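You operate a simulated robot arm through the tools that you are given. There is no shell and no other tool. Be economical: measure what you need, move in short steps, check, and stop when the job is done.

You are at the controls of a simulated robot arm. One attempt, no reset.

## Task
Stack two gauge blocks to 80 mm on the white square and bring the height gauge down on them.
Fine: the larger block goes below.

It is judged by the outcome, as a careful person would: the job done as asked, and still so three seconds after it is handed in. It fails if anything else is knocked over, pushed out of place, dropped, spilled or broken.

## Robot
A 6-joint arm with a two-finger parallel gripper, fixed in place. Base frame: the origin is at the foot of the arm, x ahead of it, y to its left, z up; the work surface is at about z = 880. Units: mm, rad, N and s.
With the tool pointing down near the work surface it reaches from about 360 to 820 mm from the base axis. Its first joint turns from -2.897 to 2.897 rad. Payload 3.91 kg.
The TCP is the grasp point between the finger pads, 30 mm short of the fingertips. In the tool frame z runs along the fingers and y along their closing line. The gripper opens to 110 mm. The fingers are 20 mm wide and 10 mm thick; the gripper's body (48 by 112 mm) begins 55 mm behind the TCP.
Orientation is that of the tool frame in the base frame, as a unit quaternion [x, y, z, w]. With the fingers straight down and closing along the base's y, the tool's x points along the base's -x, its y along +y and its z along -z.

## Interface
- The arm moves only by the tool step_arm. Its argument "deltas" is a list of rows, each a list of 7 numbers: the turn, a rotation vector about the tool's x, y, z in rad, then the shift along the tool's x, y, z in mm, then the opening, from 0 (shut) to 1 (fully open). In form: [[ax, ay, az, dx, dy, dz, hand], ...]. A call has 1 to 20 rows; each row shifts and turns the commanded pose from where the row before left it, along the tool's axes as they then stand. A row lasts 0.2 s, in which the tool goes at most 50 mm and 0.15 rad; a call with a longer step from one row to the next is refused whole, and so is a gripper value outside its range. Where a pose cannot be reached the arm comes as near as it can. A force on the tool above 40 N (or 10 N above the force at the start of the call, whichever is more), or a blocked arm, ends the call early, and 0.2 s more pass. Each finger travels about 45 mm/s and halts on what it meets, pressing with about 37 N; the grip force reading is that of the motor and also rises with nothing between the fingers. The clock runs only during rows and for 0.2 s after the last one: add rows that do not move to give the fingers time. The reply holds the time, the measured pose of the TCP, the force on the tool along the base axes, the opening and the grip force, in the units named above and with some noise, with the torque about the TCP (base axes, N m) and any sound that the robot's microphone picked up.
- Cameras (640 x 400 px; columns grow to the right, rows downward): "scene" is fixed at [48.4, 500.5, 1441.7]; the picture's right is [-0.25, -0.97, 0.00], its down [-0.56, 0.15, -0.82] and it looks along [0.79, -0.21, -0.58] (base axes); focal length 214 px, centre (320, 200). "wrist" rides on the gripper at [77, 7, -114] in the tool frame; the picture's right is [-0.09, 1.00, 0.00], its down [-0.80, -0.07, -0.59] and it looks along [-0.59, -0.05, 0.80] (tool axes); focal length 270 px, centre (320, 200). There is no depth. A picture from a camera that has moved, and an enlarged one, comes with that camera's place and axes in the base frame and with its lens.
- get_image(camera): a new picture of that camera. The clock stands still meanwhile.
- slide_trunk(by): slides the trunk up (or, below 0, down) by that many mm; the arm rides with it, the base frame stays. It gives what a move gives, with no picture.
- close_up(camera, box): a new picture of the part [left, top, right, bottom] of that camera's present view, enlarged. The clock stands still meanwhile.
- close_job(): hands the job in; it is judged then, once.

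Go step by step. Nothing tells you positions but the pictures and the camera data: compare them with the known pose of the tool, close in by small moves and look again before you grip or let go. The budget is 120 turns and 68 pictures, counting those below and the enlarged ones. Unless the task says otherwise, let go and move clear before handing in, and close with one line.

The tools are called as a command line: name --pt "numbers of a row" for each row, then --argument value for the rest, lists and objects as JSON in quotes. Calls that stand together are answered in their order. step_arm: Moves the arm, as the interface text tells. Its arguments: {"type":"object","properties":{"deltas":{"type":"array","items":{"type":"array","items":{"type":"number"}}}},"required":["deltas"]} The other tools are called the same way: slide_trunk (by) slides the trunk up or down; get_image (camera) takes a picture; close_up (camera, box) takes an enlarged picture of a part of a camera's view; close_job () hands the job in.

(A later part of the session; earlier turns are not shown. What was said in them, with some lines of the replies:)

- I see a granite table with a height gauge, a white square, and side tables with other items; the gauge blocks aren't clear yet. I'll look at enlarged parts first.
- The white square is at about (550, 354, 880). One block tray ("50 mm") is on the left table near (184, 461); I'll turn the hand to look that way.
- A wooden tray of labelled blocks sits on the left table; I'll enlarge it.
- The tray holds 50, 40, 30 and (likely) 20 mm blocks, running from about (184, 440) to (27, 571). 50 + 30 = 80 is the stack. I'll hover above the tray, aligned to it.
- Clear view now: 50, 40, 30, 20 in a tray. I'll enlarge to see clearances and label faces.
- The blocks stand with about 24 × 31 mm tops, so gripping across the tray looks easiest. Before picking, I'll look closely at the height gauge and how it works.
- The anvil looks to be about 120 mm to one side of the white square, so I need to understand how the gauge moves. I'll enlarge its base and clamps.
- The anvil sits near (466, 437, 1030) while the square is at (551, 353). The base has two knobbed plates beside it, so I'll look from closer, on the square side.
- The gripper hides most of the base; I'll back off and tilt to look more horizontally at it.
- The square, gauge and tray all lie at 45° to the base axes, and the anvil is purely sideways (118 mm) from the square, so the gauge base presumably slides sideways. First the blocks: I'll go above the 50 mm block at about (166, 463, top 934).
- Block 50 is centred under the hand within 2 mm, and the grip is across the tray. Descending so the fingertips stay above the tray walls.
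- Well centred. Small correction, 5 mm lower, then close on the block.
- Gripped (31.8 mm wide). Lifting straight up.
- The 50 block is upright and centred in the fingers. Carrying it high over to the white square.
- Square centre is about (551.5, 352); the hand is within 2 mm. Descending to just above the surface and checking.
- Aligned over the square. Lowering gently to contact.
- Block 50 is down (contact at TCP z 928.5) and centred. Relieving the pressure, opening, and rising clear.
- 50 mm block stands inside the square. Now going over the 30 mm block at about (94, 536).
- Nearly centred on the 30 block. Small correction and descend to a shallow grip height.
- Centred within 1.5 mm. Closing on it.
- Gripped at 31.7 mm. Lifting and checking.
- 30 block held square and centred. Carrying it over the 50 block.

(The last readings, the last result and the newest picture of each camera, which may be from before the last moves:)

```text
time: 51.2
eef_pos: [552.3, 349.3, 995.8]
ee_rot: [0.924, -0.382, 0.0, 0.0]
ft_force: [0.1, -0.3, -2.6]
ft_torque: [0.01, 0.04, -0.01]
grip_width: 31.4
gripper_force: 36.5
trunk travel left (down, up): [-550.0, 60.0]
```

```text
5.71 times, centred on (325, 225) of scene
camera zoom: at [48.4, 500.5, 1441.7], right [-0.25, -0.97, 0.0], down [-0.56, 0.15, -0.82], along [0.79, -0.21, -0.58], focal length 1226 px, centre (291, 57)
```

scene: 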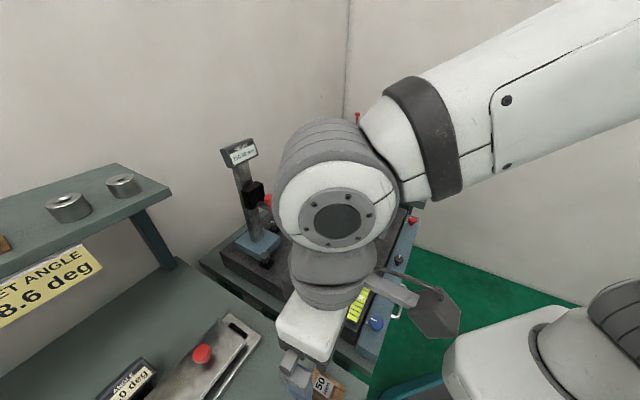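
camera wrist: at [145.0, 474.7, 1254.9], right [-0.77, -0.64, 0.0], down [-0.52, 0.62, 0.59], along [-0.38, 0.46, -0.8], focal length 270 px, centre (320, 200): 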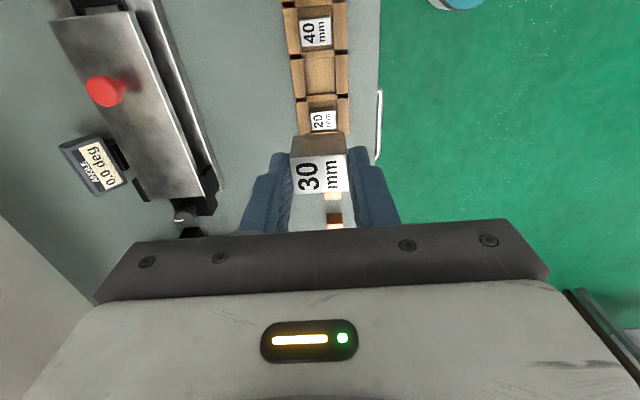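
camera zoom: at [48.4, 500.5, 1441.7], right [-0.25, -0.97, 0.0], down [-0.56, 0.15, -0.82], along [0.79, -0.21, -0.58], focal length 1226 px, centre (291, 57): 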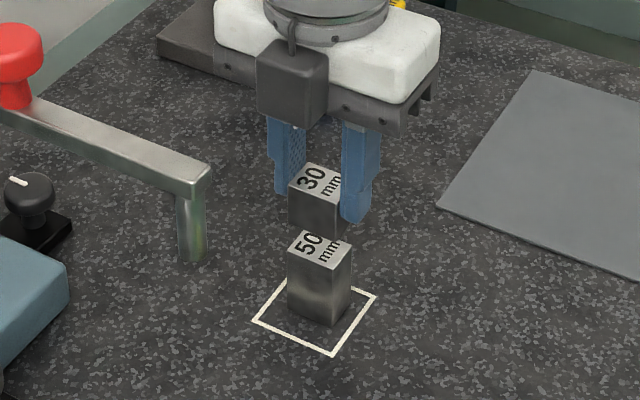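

The hand should shift about 2 mm to align the edges. Correcting and lowering to near contact.

step_arm --pt "0 0 0 2.2 -1.5 5 0" --pt "0 0 0 0 0 6 0" --pt "0 0 0 0 0 5 0" --pt "0 0 0 0 0 0 0" --pt "0 0 0 0 0 0 0"

close_up --camera "wrist" --box '[240, 60, 400, 220]'

```text
time: 52.4
eef_pos: [554.9, 348.6, 979.8]
ee_rot: [0.924, -0.383, 0.0, -0.001]
ft_force: [0.9, -0.8, -2.1]
ft_torque: [0.0, 0.01, 0.02]
grip_width: 31.4
gripper_force: 37.1
trunk travel left (down, up): [-550.0, 60.0]
```

```text
2.50 times, centred on (320, 140) of wrist
camera zoom: at [604.2, 289.8, 1093.7], right [-0.77, -0.64, 0.0], down [-0.52, 0.62, 0.59], along [-0.38, 0.46, -0.8], focal length 676 px, centre (320, 350)
```

zoom: 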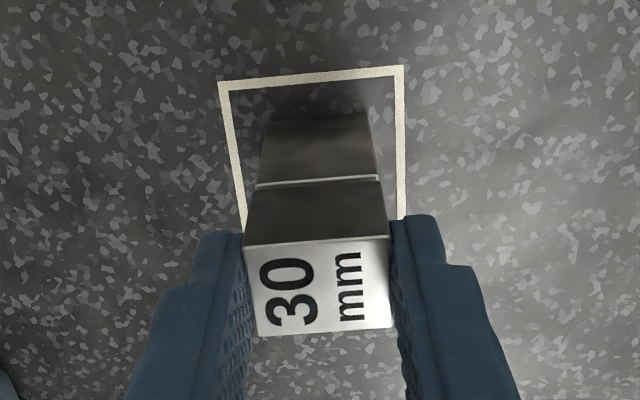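

Edges align within about 1–2 mm; tiny correction and creep to contact.

step_arm --pt "0 0 0 -1.2 0 2 0" --pt "0 0 0 0 0 2 0" --pt "0 0 0 0 0 1 0" --pt "0 0 0 0 0 0 0"

step_arm --pt "0 0 0 0 0 1 0" --pt "0 0 0 0 0 0 0"

```text
time: 53.4
eef_pos: [554.0, 350.2, 974.6]
ee_rot: [0.924, -0.382, 0.0, 0.0]
ft_force: [0.3, -0.2, -2.0]
ft_torque: [0.0, 0.01, 0.0]
grip_width: 31.3
gripper_force: 36.8
trunk travel left (down, up): [-550.0, 60.0]
```

```text
time: 54.0
eef_pos: [553.2, 351.0, 973.1]
ee_rot: [0.924, -0.383, 0.0, 0.0]
ft_force: [-0.4, -0.7, -1.9]
ft_torque: [-0.04, -0.02, -0.01]
grip_width: 31.5
gripper_force: 37.1
trunk travel left (down, up): [-550.0, 60.0]
```

step_arm --pt "0 0 0 0 0 0.8 0" --pt "0 0 0 0 0 0 0"

step_arm --pt "0 0 0 0 0 0.8 0" --pt "0 0 0 0 0 0 0"

close_up --camera "wrist" --box '[240, 60, 400, 220]'

```text
time: 54.6
eef_pos: [553.5, 350.6, 972.4]
ee_rot: [0.924, -0.383, 0.0, 0.0]
ft_force: [0.6, 0.9, -0.1]
ft_torque: [0.02, -0.02, -0.05]
grip_width: 31.3
gripper_force: 37.4
trunk travel left (down, up): [-550.0, 60.0]
```

```text
time: 55.2
eef_pos: [553.5, 348.9, 973.8]
ee_rot: [0.924, -0.383, 0.001, -0.001]
ft_force: [0.9, 1.2, 5.9]
ft_torque: [0.05, -0.02, 0.04]
grip_width: 31.3
gripper_force: 36.8
trunk travel left (down, up): [-550.0, 60.0]
```

```text
2.50 times, centred on (320, 140) of wrist
camera zoom: at [603.1, 290.6, 1087.4], right [-0.77, -0.64, 0.0], down [-0.52, 0.62, 0.59], along [-0.38, 0.46, -0.8], focal length 676 px, centre (320, 350)
```

zoom: 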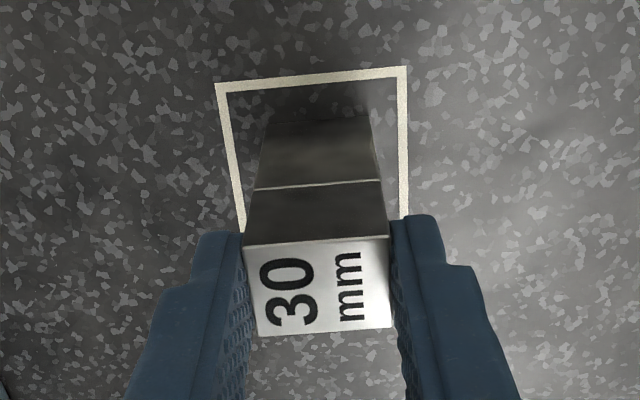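

Contact made and edges flush. Releasing and rising.

step_arm --pt "0 0 0 0 0 -0.8 0" --pt "0 0 0 0 0 0 0.15" --pt "0 0 0 0 0 0 0.35" --pt "0 0 0 0 0 0 0.55" --pt "0 0 0 0 0 0 0.6" --pt "0 0 0 0 0 0 0.6" --pt "0 0 0 0 0 -20 0.6" --pt "0 0 0 0 0 -30 0.6" --pt "0 0 0 0 0 -40 0.6" --pt "0 0 0 0 0 -40 0.6" --pt "0 0 0 0 0 -40 0.6" --pt "0 0 0 0 0 0 0.6"

get_image --camera "wrist"

close_up --camera "scene" --box '[210, 120, 370, 280]'

```text
time: 57.8
eef_pos: [554.6, 348.8, 1143.4]
ee_rot: [0.924, -0.383, 0.0, 0.0]
ft_force: [0.4, 0.2, -0.4]
ft_torque: [-0.01, 0.04, -0.01]
grip_width: 66.0
gripper_force: 0.1
trunk travel left (down, up): [-550.0, 60.0]
```

```text
28 pictures are left
camera wrist: at [603.7, 289.6, 1257.8], right [-0.77, -0.64, 0.0], down [-0.52, 0.62, 0.59], along [-0.38, 0.46, -0.8], focal length 270 px, centre (320, 200)
```

wrist: 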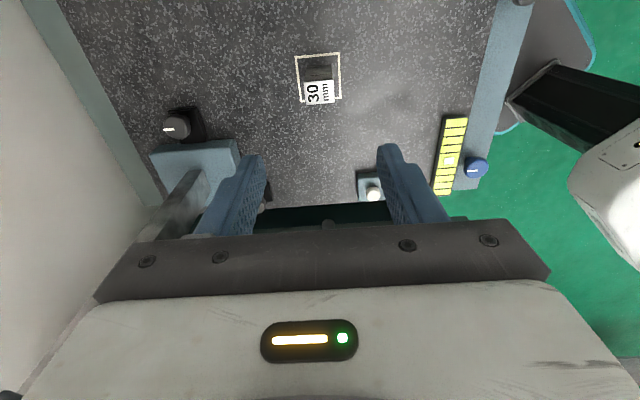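

```text
2.50 times, centred on (290, 200) of scene
camera zoom: at [48.4, 500.5, 1441.7], right [-0.25, -0.97, 0.0], down [-0.56, 0.15, -0.82], along [0.79, -0.21, -0.58], focal length 536 px, centre (395, 200)
```

zoom: 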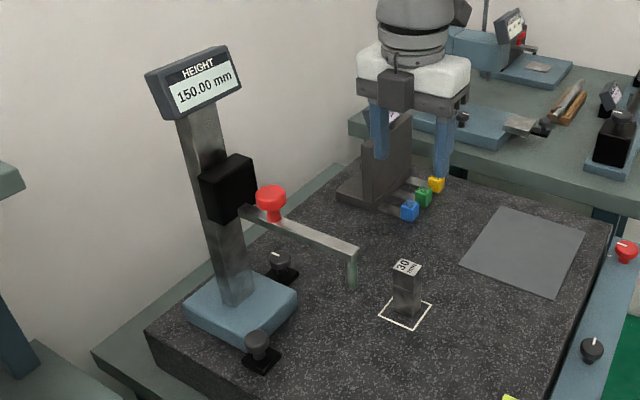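

The stack stands at 30 on 50 in the square. The gauge still reads 150 and its anvil must come sideways ~120 mm; the plain knob bracket at the base's near side looks like the place to push. I'll move above that side (high over the gauge arm) with fingers closed and look.

step_arm --pt "0 0 0 0 0 -30 0.6" --pt "0 0 0 0 0 -30 0.4" --pt "0 0 0.143 0 0 0 0.2" --pt "0 0 0.143 0 0 0 0" --pt "0 0 0.143 0 0 0 0" --pt "0 0 0.143 0 0 0 0" --pt "0 0 0.143 0 0 0 0" --pt "0 0 0.143 0 0 0 0" --pt "0 0 0.143 0 0 0 0" --pt "0 0 0.143 0 0 0 0" --pt "0 0 0.143 0 0 0 0" --pt "0 0 0.143 0 0 0 0" --pt "0 0 0.1408 0 0 0 0" --pt "0 0 0 0 0 0 0"

step_arm --pt "0 0 0 -13 28.2 0 0" --pt "0 0 0 -13 28.2 0 0" --pt "0 0 0 -13 28.2 0 0" --pt "0 0 0 -13 28.2 0 0" --pt "0 0 0 -13 28.2 0 0" --pt "0 0 0 -13 28.2 0 0" --pt "0 0 0 -13 28.2 0 0" --pt "0 0 0 -13 28.2 0 0" --pt "0 0 0 0 0 0 0"

get_image --camera "wrist"

```text
time: 60.8
eef_pos: [553.8, 352.0, 1203.4]
ee_rot: [-0.382, 0.924, 0.0, 0.0]
ft_force: [0.6, 0.2, 0.8]
ft_torque: [0.04, -0.01, 0.02]
grip_width: 0.1
gripper_force: 37.5
trunk travel left (down, up): [-550.0, 60.0]
```

```text
time: 62.8
eef_pos: [466.7, 583.1, 1202.9]
ee_rot: [-0.383, 0.924, -0.001, 0.0]
ft_force: [-0.3, 0.1, 0.2]
ft_torque: [0.02, 0.01, -0.02]
grip_width: 0.2
gripper_force: 36.9
trunk travel left (down, up): [-550.0, 60.0]
```

```text
26 pictures are left
camera wrist: at [408.3, 533.9, 1318.0], right [-0.64, 0.77, 0.0], down [0.62, 0.52, 0.59], along [0.46, 0.38, -0.8], focal length 270 px, centre (320, 200)
```

wrist: 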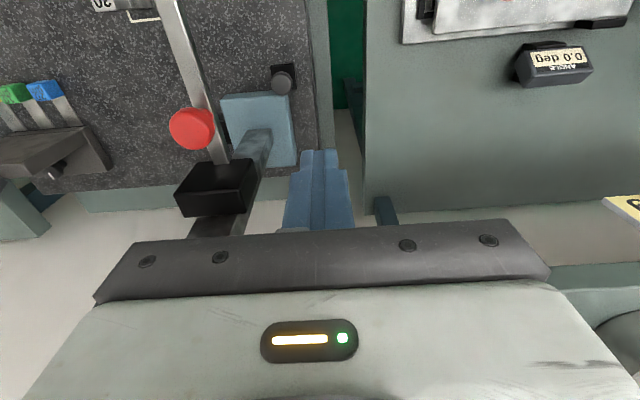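

close_up --camera "wrist" --box '[160, 40, 340, 180]'

```text
2.86 times, centred on (250, 110) of wrist
camera zoom: at [408.3, 533.9, 1318.0], right [-0.64, 0.77, 0.0], down [0.62, 0.52, 0.59], along [0.46, 0.38, -0.8], focal length 772 px, centre (520, 457)
```

zoom: 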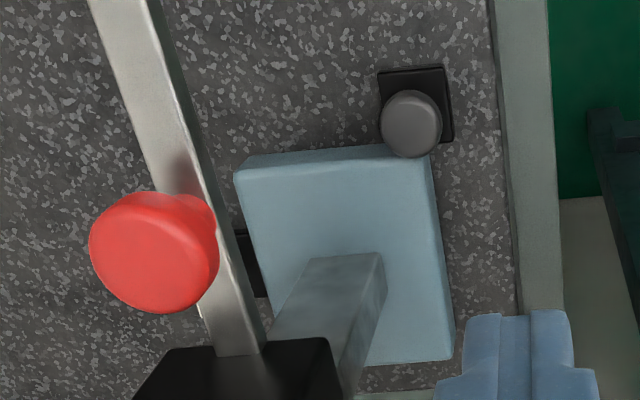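

From here the gauge is clear: base, a plain knob in front, and the red handle knob on the arm near (536, 508, top ≈1112). I'll grip the red handle from above and first test gently whether the gauge slides.

step_arm --pt "0 0 0 2 -25 0 0.3" --pt "0 0 0 2 -25 0 0.6" --pt "0 0 0 0 -25 0 0.6" --pt "0 0 0 0 -25 0 0.6" --pt "0 0 0 0 0 20 0.6" --pt "0 0 0 0 0 10 0.6" --pt "0 0 0 0 0 0 0.6"

get_image --camera "wrist"

close_up --camera "scene" --box '[190, 80, 370, 280]'

```text
time: 64.4
eef_pos: [534.1, 509.1, 1172.3]
ee_rot: [-0.383, 0.924, -0.001, 0.0]
ft_force: [-1.0, -0.6, 0.0]
ft_torque: [-0.01, 0.0, 0.0]
grip_width: 66.1
gripper_force: 0.0
trunk travel left (down, up): [-550.0, 60.0]
```

```text
24 pictures are left
camera wrist: at [476.2, 459.8, 1287.5], right [-0.64, 0.77, 0.0], down [0.62, 0.52, 0.59], along [0.46, 0.38, -0.8], focal length 270 px, centre (320, 200)
```

wrist: 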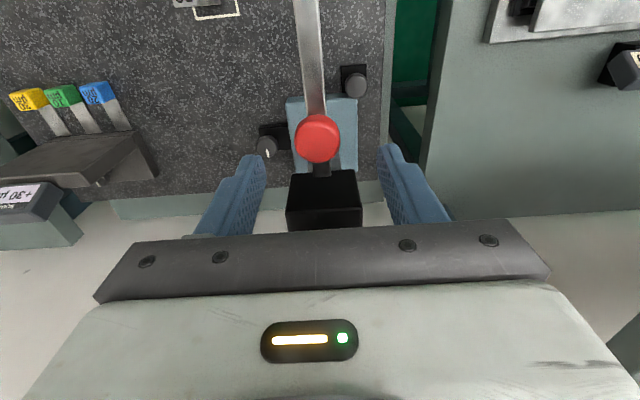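

```text
2.00 times, centred on (280, 180) of scene
camera zoom: at [48.4, 500.5, 1441.7], right [-0.25, -0.97, 0.0], down [-0.56, 0.15, -0.82], along [0.79, -0.21, -0.58], focal length 429 px, centre (400, 240)
```

zoom: 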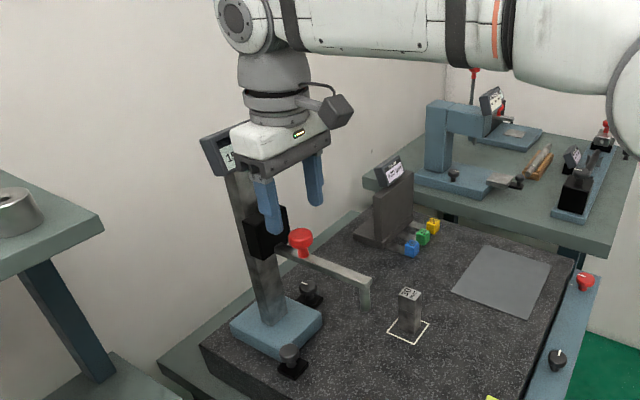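

Red knob is between the fingers (2 mm off). Centring, descending around it and gripping.

step_arm --pt "0 0 0 0 -2.3 20 0.6" --pt "0 0 0 0 0 20 0.6" --pt "0 0 0 0 0 15 0.6" --pt "0 0 0 0 0 9 0.6" --pt "0 0 0 0 0 0 0.6"

get_image --camera "wrist"

```text
time: 65.6
eef_pos: [536.7, 508.9, 1109.2]
ee_rot: [-0.383, 0.924, 0.001, 0.0]
ft_force: [-0.2, -0.6, -0.1]
ft_torque: [0.0, -0.02, 0.0]
grip_width: 65.8
gripper_force: 0.1
trunk travel left (down, up): [-550.0, 60.0]
```

```text
22 pictures are left
camera wrist: at [478.0, 458.4, 1223.2], right [-0.64, 0.77, 0.0], down [0.62, 0.52, 0.59], along [0.46, 0.38, -0.8], focal length 270 px, centre (320, 200)
```

wrist: 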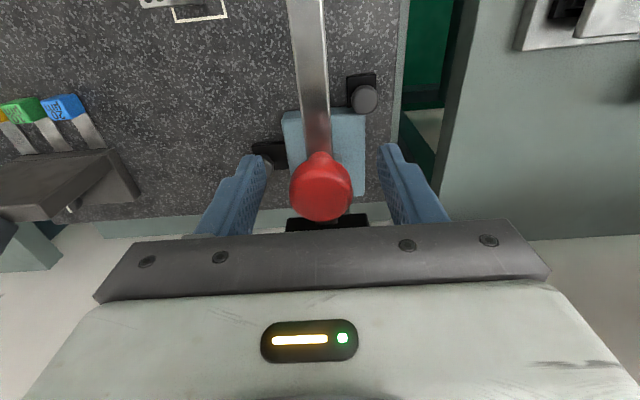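

Centred on the knob; closing.

step_arm --pt "0 0 0 0 0 0 0.4" --pt "0 0 0 0 0 0 0.2" --pt "0 0 0 0 0 0 0" --pt "0 0 0 0 0 0 0" --pt "0 0 0 0 0 0 0" --pt "0 0 0 0 0 0 0"

step_arm --pt "0 0 0 0 -1 0 0" --pt "0 0 0 0 -1 0 0" --pt "0 0 0 0 0 0 0"

```text
time: 67.0
eef_pos: [537.6, 508.6, 1108.5]
ee_rot: [-0.382, 0.924, 0.0, 0.0]
ft_force: [-2.0, -0.7, -4.0]
ft_torque: [0.24, -0.21, 0.03]
grip_width: 31.2
gripper_force: 45.0
trunk travel left (down, up): [-550.0, 60.0]
```

```text
time: 67.8
eef_pos: [537.7, 507.7, 1108.5]
ee_rot: [-0.383, 0.924, -0.001, 0.0]
ft_force: [-1.9, -0.7, -5.0]
ft_torque: [-0.09, 0.12, 0.01]
grip_width: 31.0
gripper_force: 44.7
trunk travel left (down, up): [-550.0, 60.0]
```

step_arm --pt "0 0 0 0 -1.5 0 0" --pt "0 0 0 0 -1.5 0 0" --pt "0 0 0 0 0 0 0"

close_up --camera "scene" --box '[220, 170, 320, 280]'

```text
time: 68.6
eef_pos: [540.5, 505.2, 1109.3]
ee_rot: [-0.382, 0.924, 0.0, 0.0]
ft_force: [-2.4, 0.4, -3.8]
ft_torque: [-0.25, 0.26, 0.01]
grip_width: 30.8
gripper_force: 45.2
trunk travel left (down, up): [-550.0, 60.0]
```

```text
3.64 times, centred on (270, 225) of scene
camera zoom: at [48.4, 500.5, 1441.7], right [-0.25, -0.97, 0.0], down [-0.56, 0.15, -0.82], along [0.79, -0.21, -0.58], focal length 780 px, centre (502, 109)
```

zoom: 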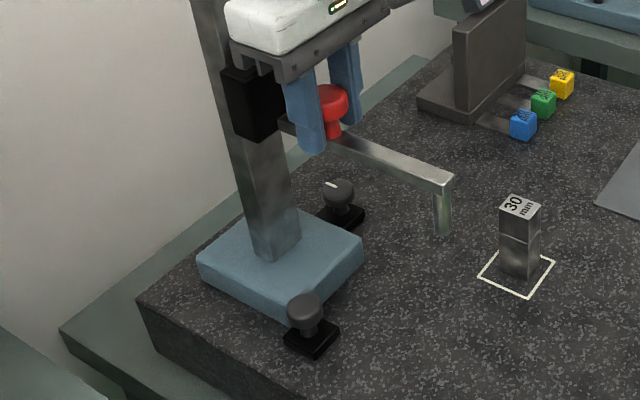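

The whole gauge (base, both knobs and anvil) slid a few mm with only ~2–3 N, so it slides freely. Continuing half of the distance, then checking for twist.

step_arm --pt "0 0 0 0 -3 0 0" --pt "0 0 0 0 -4 0 0" --pt "0 0 0 0 -4 0 0" --pt "0 0 0 0 -4 0 0" --pt "0 0 0 0 -4 0 0" --pt "0 0 0 0 -4 0 0" --pt "0 0 0 0 -4 0 0" --pt "0 0 0 0 -4 0 0" --pt "0 0 0 0 -4 0 0" --pt "0 0 0 0 -4 0 0" --pt "0 0 0 0 -4 0 0" --pt "0 0 0 0 -4 0 0" --pt "0 0 0 0 -4 0 0" --pt "0 0 0 0 0 0 0"

close_up --camera "scene" --box '[220, 170, 340, 290]'

get_image --camera "wrist"

```text
time: 71.6
eef_pos: [577.2, 469.6, 1108.2]
ee_rot: [-0.383, 0.924, 0.0, 0.0]
ft_force: [-2.2, -0.6, -1.5]
ft_torque: [-0.06, 0.07, 0.03]
grip_width: 31.3
gripper_force: 44.7
trunk travel left (down, up): [-550.0, 60.0]
```

```text
3.33 times, centred on (280, 230) of scene
camera zoom: at [48.4, 500.5, 1441.7], right [-0.25, -0.97, 0.0], down [-0.56, 0.15, -0.82], along [0.79, -0.21, -0.58], focal length 715 px, centre (453, 100)
```

zoom: 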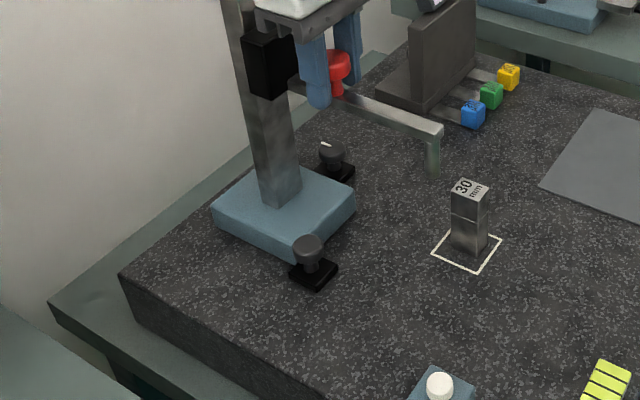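

```text
19 pictures are left
camera wrist: at [517.6, 418.9, 1223.1], right [-0.64, 0.77, 0.0], down [0.62, 0.52, 0.59], along [0.46, 0.38, -0.8], focal length 270 px, centre (320, 200)
```

wrist: 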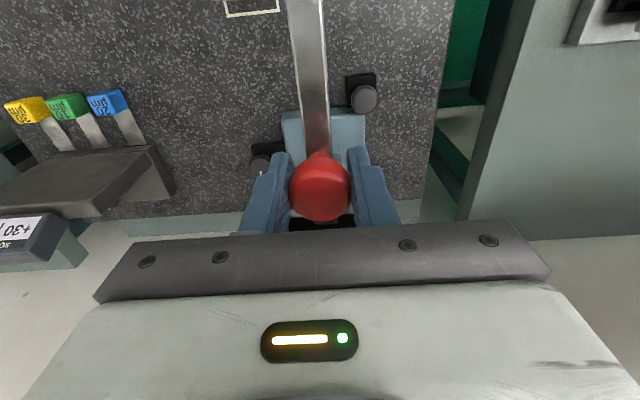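

It slides straight, no twist. Sliding the remaining distance to just short of the stack line, then checking.

step_arm --pt "0 0 0 0 -4 0 0" --pt "0 0 0 0 -4 0 0" --pt "0 0 0 0 -4 0 0" --pt "0 0 0 0 -4 0 0" --pt "0 0 0 0 -4 0 0" --pt "0 0 0 0 -4 0 0" --pt "0 0 0 0 -4 0 0" --pt "0 0 0 0 -4 0 0" --pt "0 0 0 0 -4 0 0" --pt "0 0 0 0 -4 0 0" --pt "0 0 0 0 -4 0 0" --pt "0 0 0 0 -4 0 0" --pt "0 0 0 0 -4 0 0" --pt "0 0 0 0 -4 0 0" --pt "0 0 0 0 -4 0 0" --pt "0 0 0 0 -3 0 0" --pt "0 0 0 0 0 0 0"

close_up --camera "scene" --box '[260, 160, 380, 270]'

close_up --camera "wrist" --box '[220, 0, 420, 130]'

```text
time: 75.2
eef_pos: [621.2, 423.7, 1109.6]
ee_rot: [-0.384, 0.923, 0.0, -0.001]
ft_force: [-3.2, -1.1, -4.3]
ft_torque: [-0.31, 0.28, 0.04]
grip_width: 31.2
gripper_force: 44.9
trunk travel left (down, up): [-550.0, 60.0]
```

```text
3.64 times, centred on (320, 215) of scene
camera zoom: at [48.4, 500.5, 1441.7], right [-0.25, -0.97, 0.0], down [-0.56, 0.15, -0.82], along [0.79, -0.21, -0.58], focal length 780 px, centre (320, 146)
```

zoom: 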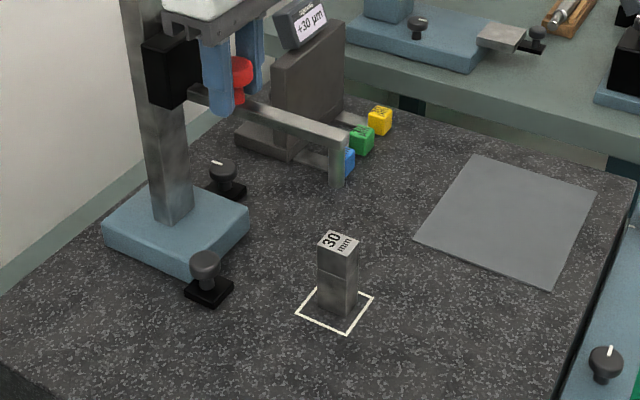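

```text
3.08 times, centred on (320, 65) of wrist
camera zoom: at [562.4, 374.2, 1223.2], right [-0.64, 0.77, 0.0], down [0.62, 0.52, 0.59], along [0.46, 0.38, -0.8], focal length 832 px, centre (320, 615)
```

zoom: 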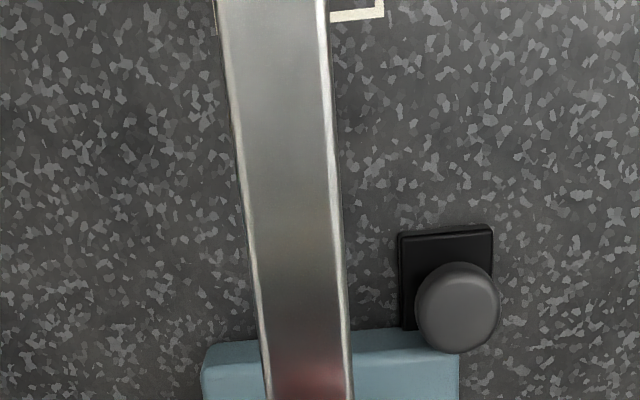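

Anvil is about 4 mm short of the stack centre; finishing the slide, then starting down slowly (70 mm to go).

step_arm --pt "0 0 0 0 -2 0 0" --pt "0 0 0 0 -2 0 0" --pt "0 0 0 0 0 0 0" --pt "0 0 0 0 0 2 0" --pt "0 0 0 0 0 3 0" --pt "0 0 0 0 0 3 0" --pt "0 0 0 0 0 0 0"

get_image --camera "scene"

```text
time: 76.8
eef_pos: [623.5, 423.5, 1101.1]
ee_rot: [-0.383, 0.924, -0.001, 0.002]
ft_force: [-12.5, 13.2, 0.4]
ft_torque: [0.84, -0.7, 0.05]
grip_width: 31.2
gripper_force: 45.0
trunk travel left (down, up): [-550.0, 60.0]
```

```text
16 pictures are left
```

scene: 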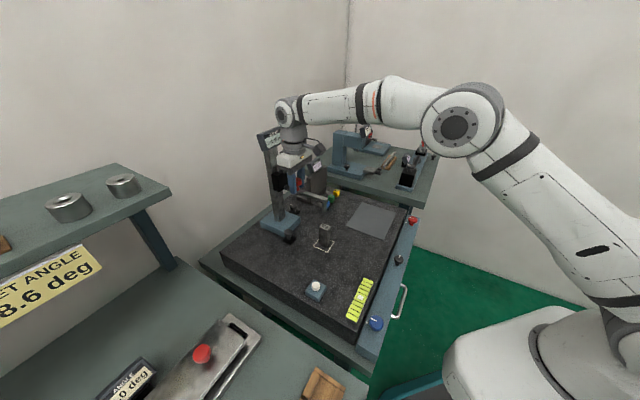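

An end stop was met (side force 18 N) right where the anvil lines up. Relieving the side force and checking alignment.

step_arm --pt "0 0 0 0 2 0 0" --pt "0 0 0 0 0 3 0" --pt "0 0 0 0 0 0 0"

close_up --camera "scene" --box '[250, 120, 370, 260]'

```text
time: 77.6
eef_pos: [620.8, 423.9, 1098.2]
ee_rot: [-0.382, 0.924, -0.002, 0.001]
ft_force: [-8.0, 9.6, 0.1]
ft_torque: [0.56, -0.69, -0.02]
grip_width: 31.3
gripper_force: 45.2
trunk travel left (down, up): [-550.0, 60.0]
```

```text
2.86 times, centred on (310, 190) of scene
camera zoom: at [48.4, 500.5, 1441.7], right [-0.25, -0.97, 0.0], down [-0.56, 0.15, -0.82], along [0.79, -0.21, -0.58], focal length 613 px, centre (349, 229)
```

zoom: 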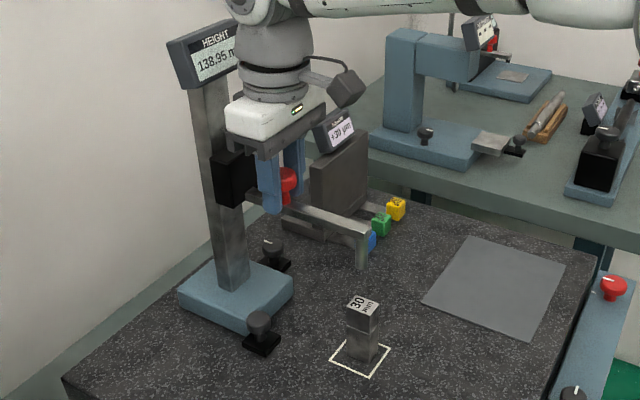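

Reading 138.95 and falling with the handle; the anvil is above the 30 block's top. Relaxing the side load further and lowering to just above.

step_arm --pt "0 0 0 0 1.5 0 0" --pt "0 0 0 0 0 4 0" --pt "0 0 0 0 0 4 0" --pt "0 0 0 0 0 4 0" --pt "0 0 0 0 0 4 0" --pt "0 0 0 0 0 4 0" --pt "0 0 0 0 0 4 0" --pt "0 0 0 0 0 4 0" --pt "0 0 0 0 0 4 0" --pt "0 0 0 0 0 4 0" --pt "0 0 0 0 0 4 0" --pt "0 0 0 0 0 4 0" --pt "0 0 0 0 0 4 0" --pt "0 0 0 0 0 0 0"

close_up --camera "scene" --box '[250, 120, 370, 260]'

```text
time: 80.6
eef_pos: [620.6, 423.5, 1048.7]
ee_rot: [-0.383, 0.924, -0.001, -0.001]
ft_force: [-0.6, 2.3, -1.0]
ft_torque: [0.34, -0.31, 0.03]
grip_width: 31.1
gripper_force: 45.3
trunk travel left (down, up): [-550.0, 60.0]
```

```text
2.86 times, centred on (310, 190) of scene
camera zoom: at [48.4, 500.5, 1441.7], right [-0.25, -0.97, 0.0], down [-0.56, 0.15, -0.82], along [0.79, -0.21, -0.58], focal length 613 px, centre (349, 229)
```

zoom: 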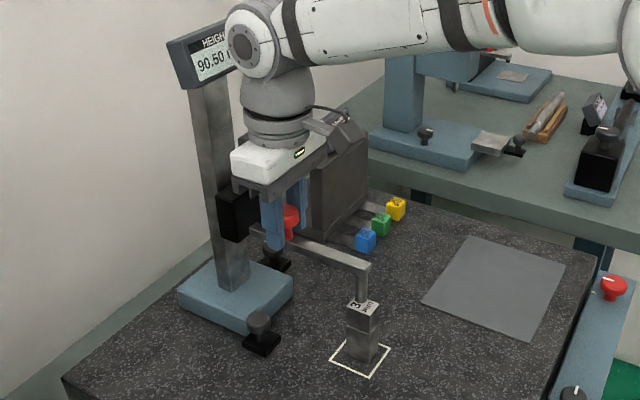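

Reading 90.50, about 10.5 mm to go. Creeping down.

step_arm --pt "0 0 0 0 0 2 0" --pt "0 0 0 0 0 2 0" --pt "0 0 0 0 0 2 0" --pt "0 0 0 0 0 2 0" --pt "0 0 0 0 0 1 0" --pt "0 0 0 0 0 0 0"

step_arm --pt "0 0 0 0 0 0.8 0" --pt "0 0 0 0 0 0.7 0" --pt "0 0 0 0 0 0 0"

close_up --camera "scene" --box '[250, 120, 370, 260]'

```text
time: 82.0
eef_pos: [621.6, 424.9, 1039.7]
ee_rot: [-0.382, 0.924, 0.0, 0.0]
ft_force: [-0.3, 1.0, -0.8]
ft_torque: [0.34, -0.34, 0.01]
grip_width: 31.1
gripper_force: 45.3
trunk travel left (down, up): [-550.0, 60.0]
```

```text
time: 82.8
eef_pos: [621.0, 423.0, 1040.0]
ee_rot: [-0.382, 0.924, 0.0, 0.001]
ft_force: [0.4, 0.6, -0.7]
ft_torque: [0.09, -0.14, -0.01]
grip_width: 31.2
gripper_force: 44.9
trunk travel left (down, up): [-550.0, 60.0]
```

```text
2.86 times, centred on (310, 190) of scene
camera zoom: at [48.4, 500.5, 1441.7], right [-0.25, -0.97, 0.0], down [-0.56, 0.15, -0.82], along [0.79, -0.21, -0.58], focal length 613 px, centre (349, 229)
```

zoom: 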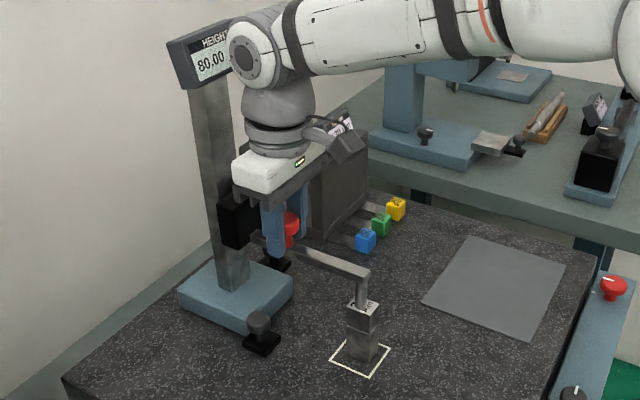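

The gauge reads 80.00 on the stack. Opening the fingers and rising straight up.

step_arm --pt "0 0 0 0 0 0 0.35" --pt "0 0 0 0 0 0 0.5" --pt "0 0 0 0 0 0 0.6" --pt "0 0 0 0 0 0 0.6" --pt "0 0 0 0 0 0 0.6" --pt "0 0 0 0 0 -15 0.6" --pt "0 0 0 0 0 -25 0.6" --pt "0 0 0 0 0 -35 0.6" --pt "0 0 0 0 0 -40 0.6" --pt "0 0 0 0 0 -40 0.6" --pt "0 0 0 0 0 -40 0.6" --pt "0 0 0 25 0 0 0.6" --pt "0 0 0 35 0 0 0.6" --pt "0 0 0 40 0 0 0.6" --pt "0 0 0 40 0 0 0.6" --pt "0 0 0 40 0 0 0.6" --pt "0 0 0 0 0 0 0.6"

close_up --camera "scene" --box '[240, 120, 380, 270]'

get_image --camera "scene"

```text
time: 86.4
eef_pos: [494.4, 295.0, 1235.1]
ee_rot: [-0.383, 0.924, 0.0, 0.0]
ft_force: [0.0, -0.8, -0.7]
ft_torque: [-0.03, 0.01, 0.03]
grip_width: 66.1
gripper_force: 0.1
trunk travel left (down, up): [-550.0, 60.0]
```

```text
2.67 times, centred on (310, 195) of scene
camera zoom: at [48.4, 500.5, 1441.7], right [-0.25, -0.97, 0.0], down [-0.56, 0.15, -0.82], along [0.79, -0.21, -0.58], focal length 572 px, centre (347, 213)
```

zoom: 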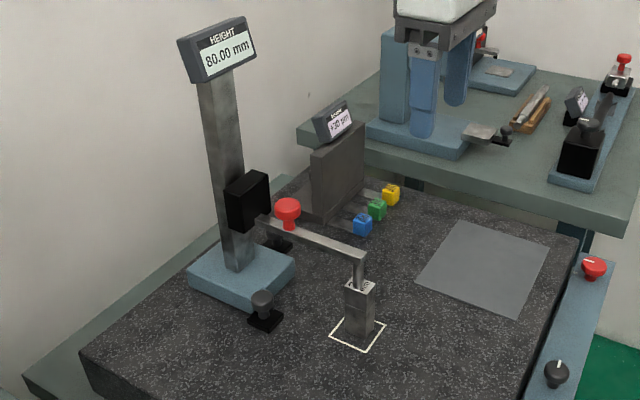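

```text
11 pictures are left
```

scene: 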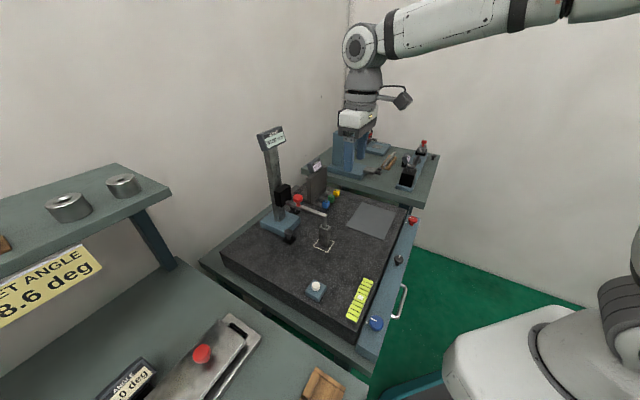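

The gauge rests on the stack reading 80.00 mm, the blocks are in the square, the arm is clear, and nothing else was disturbed. Handing in.

close_job

```text
The job is handed in.
```

The 30 mm block sits on the 50 mm block inside the white square, and the height gauge is down on them reading 80.00 mm; I slid the gauge about 120 mm sideways to bring it over the square.
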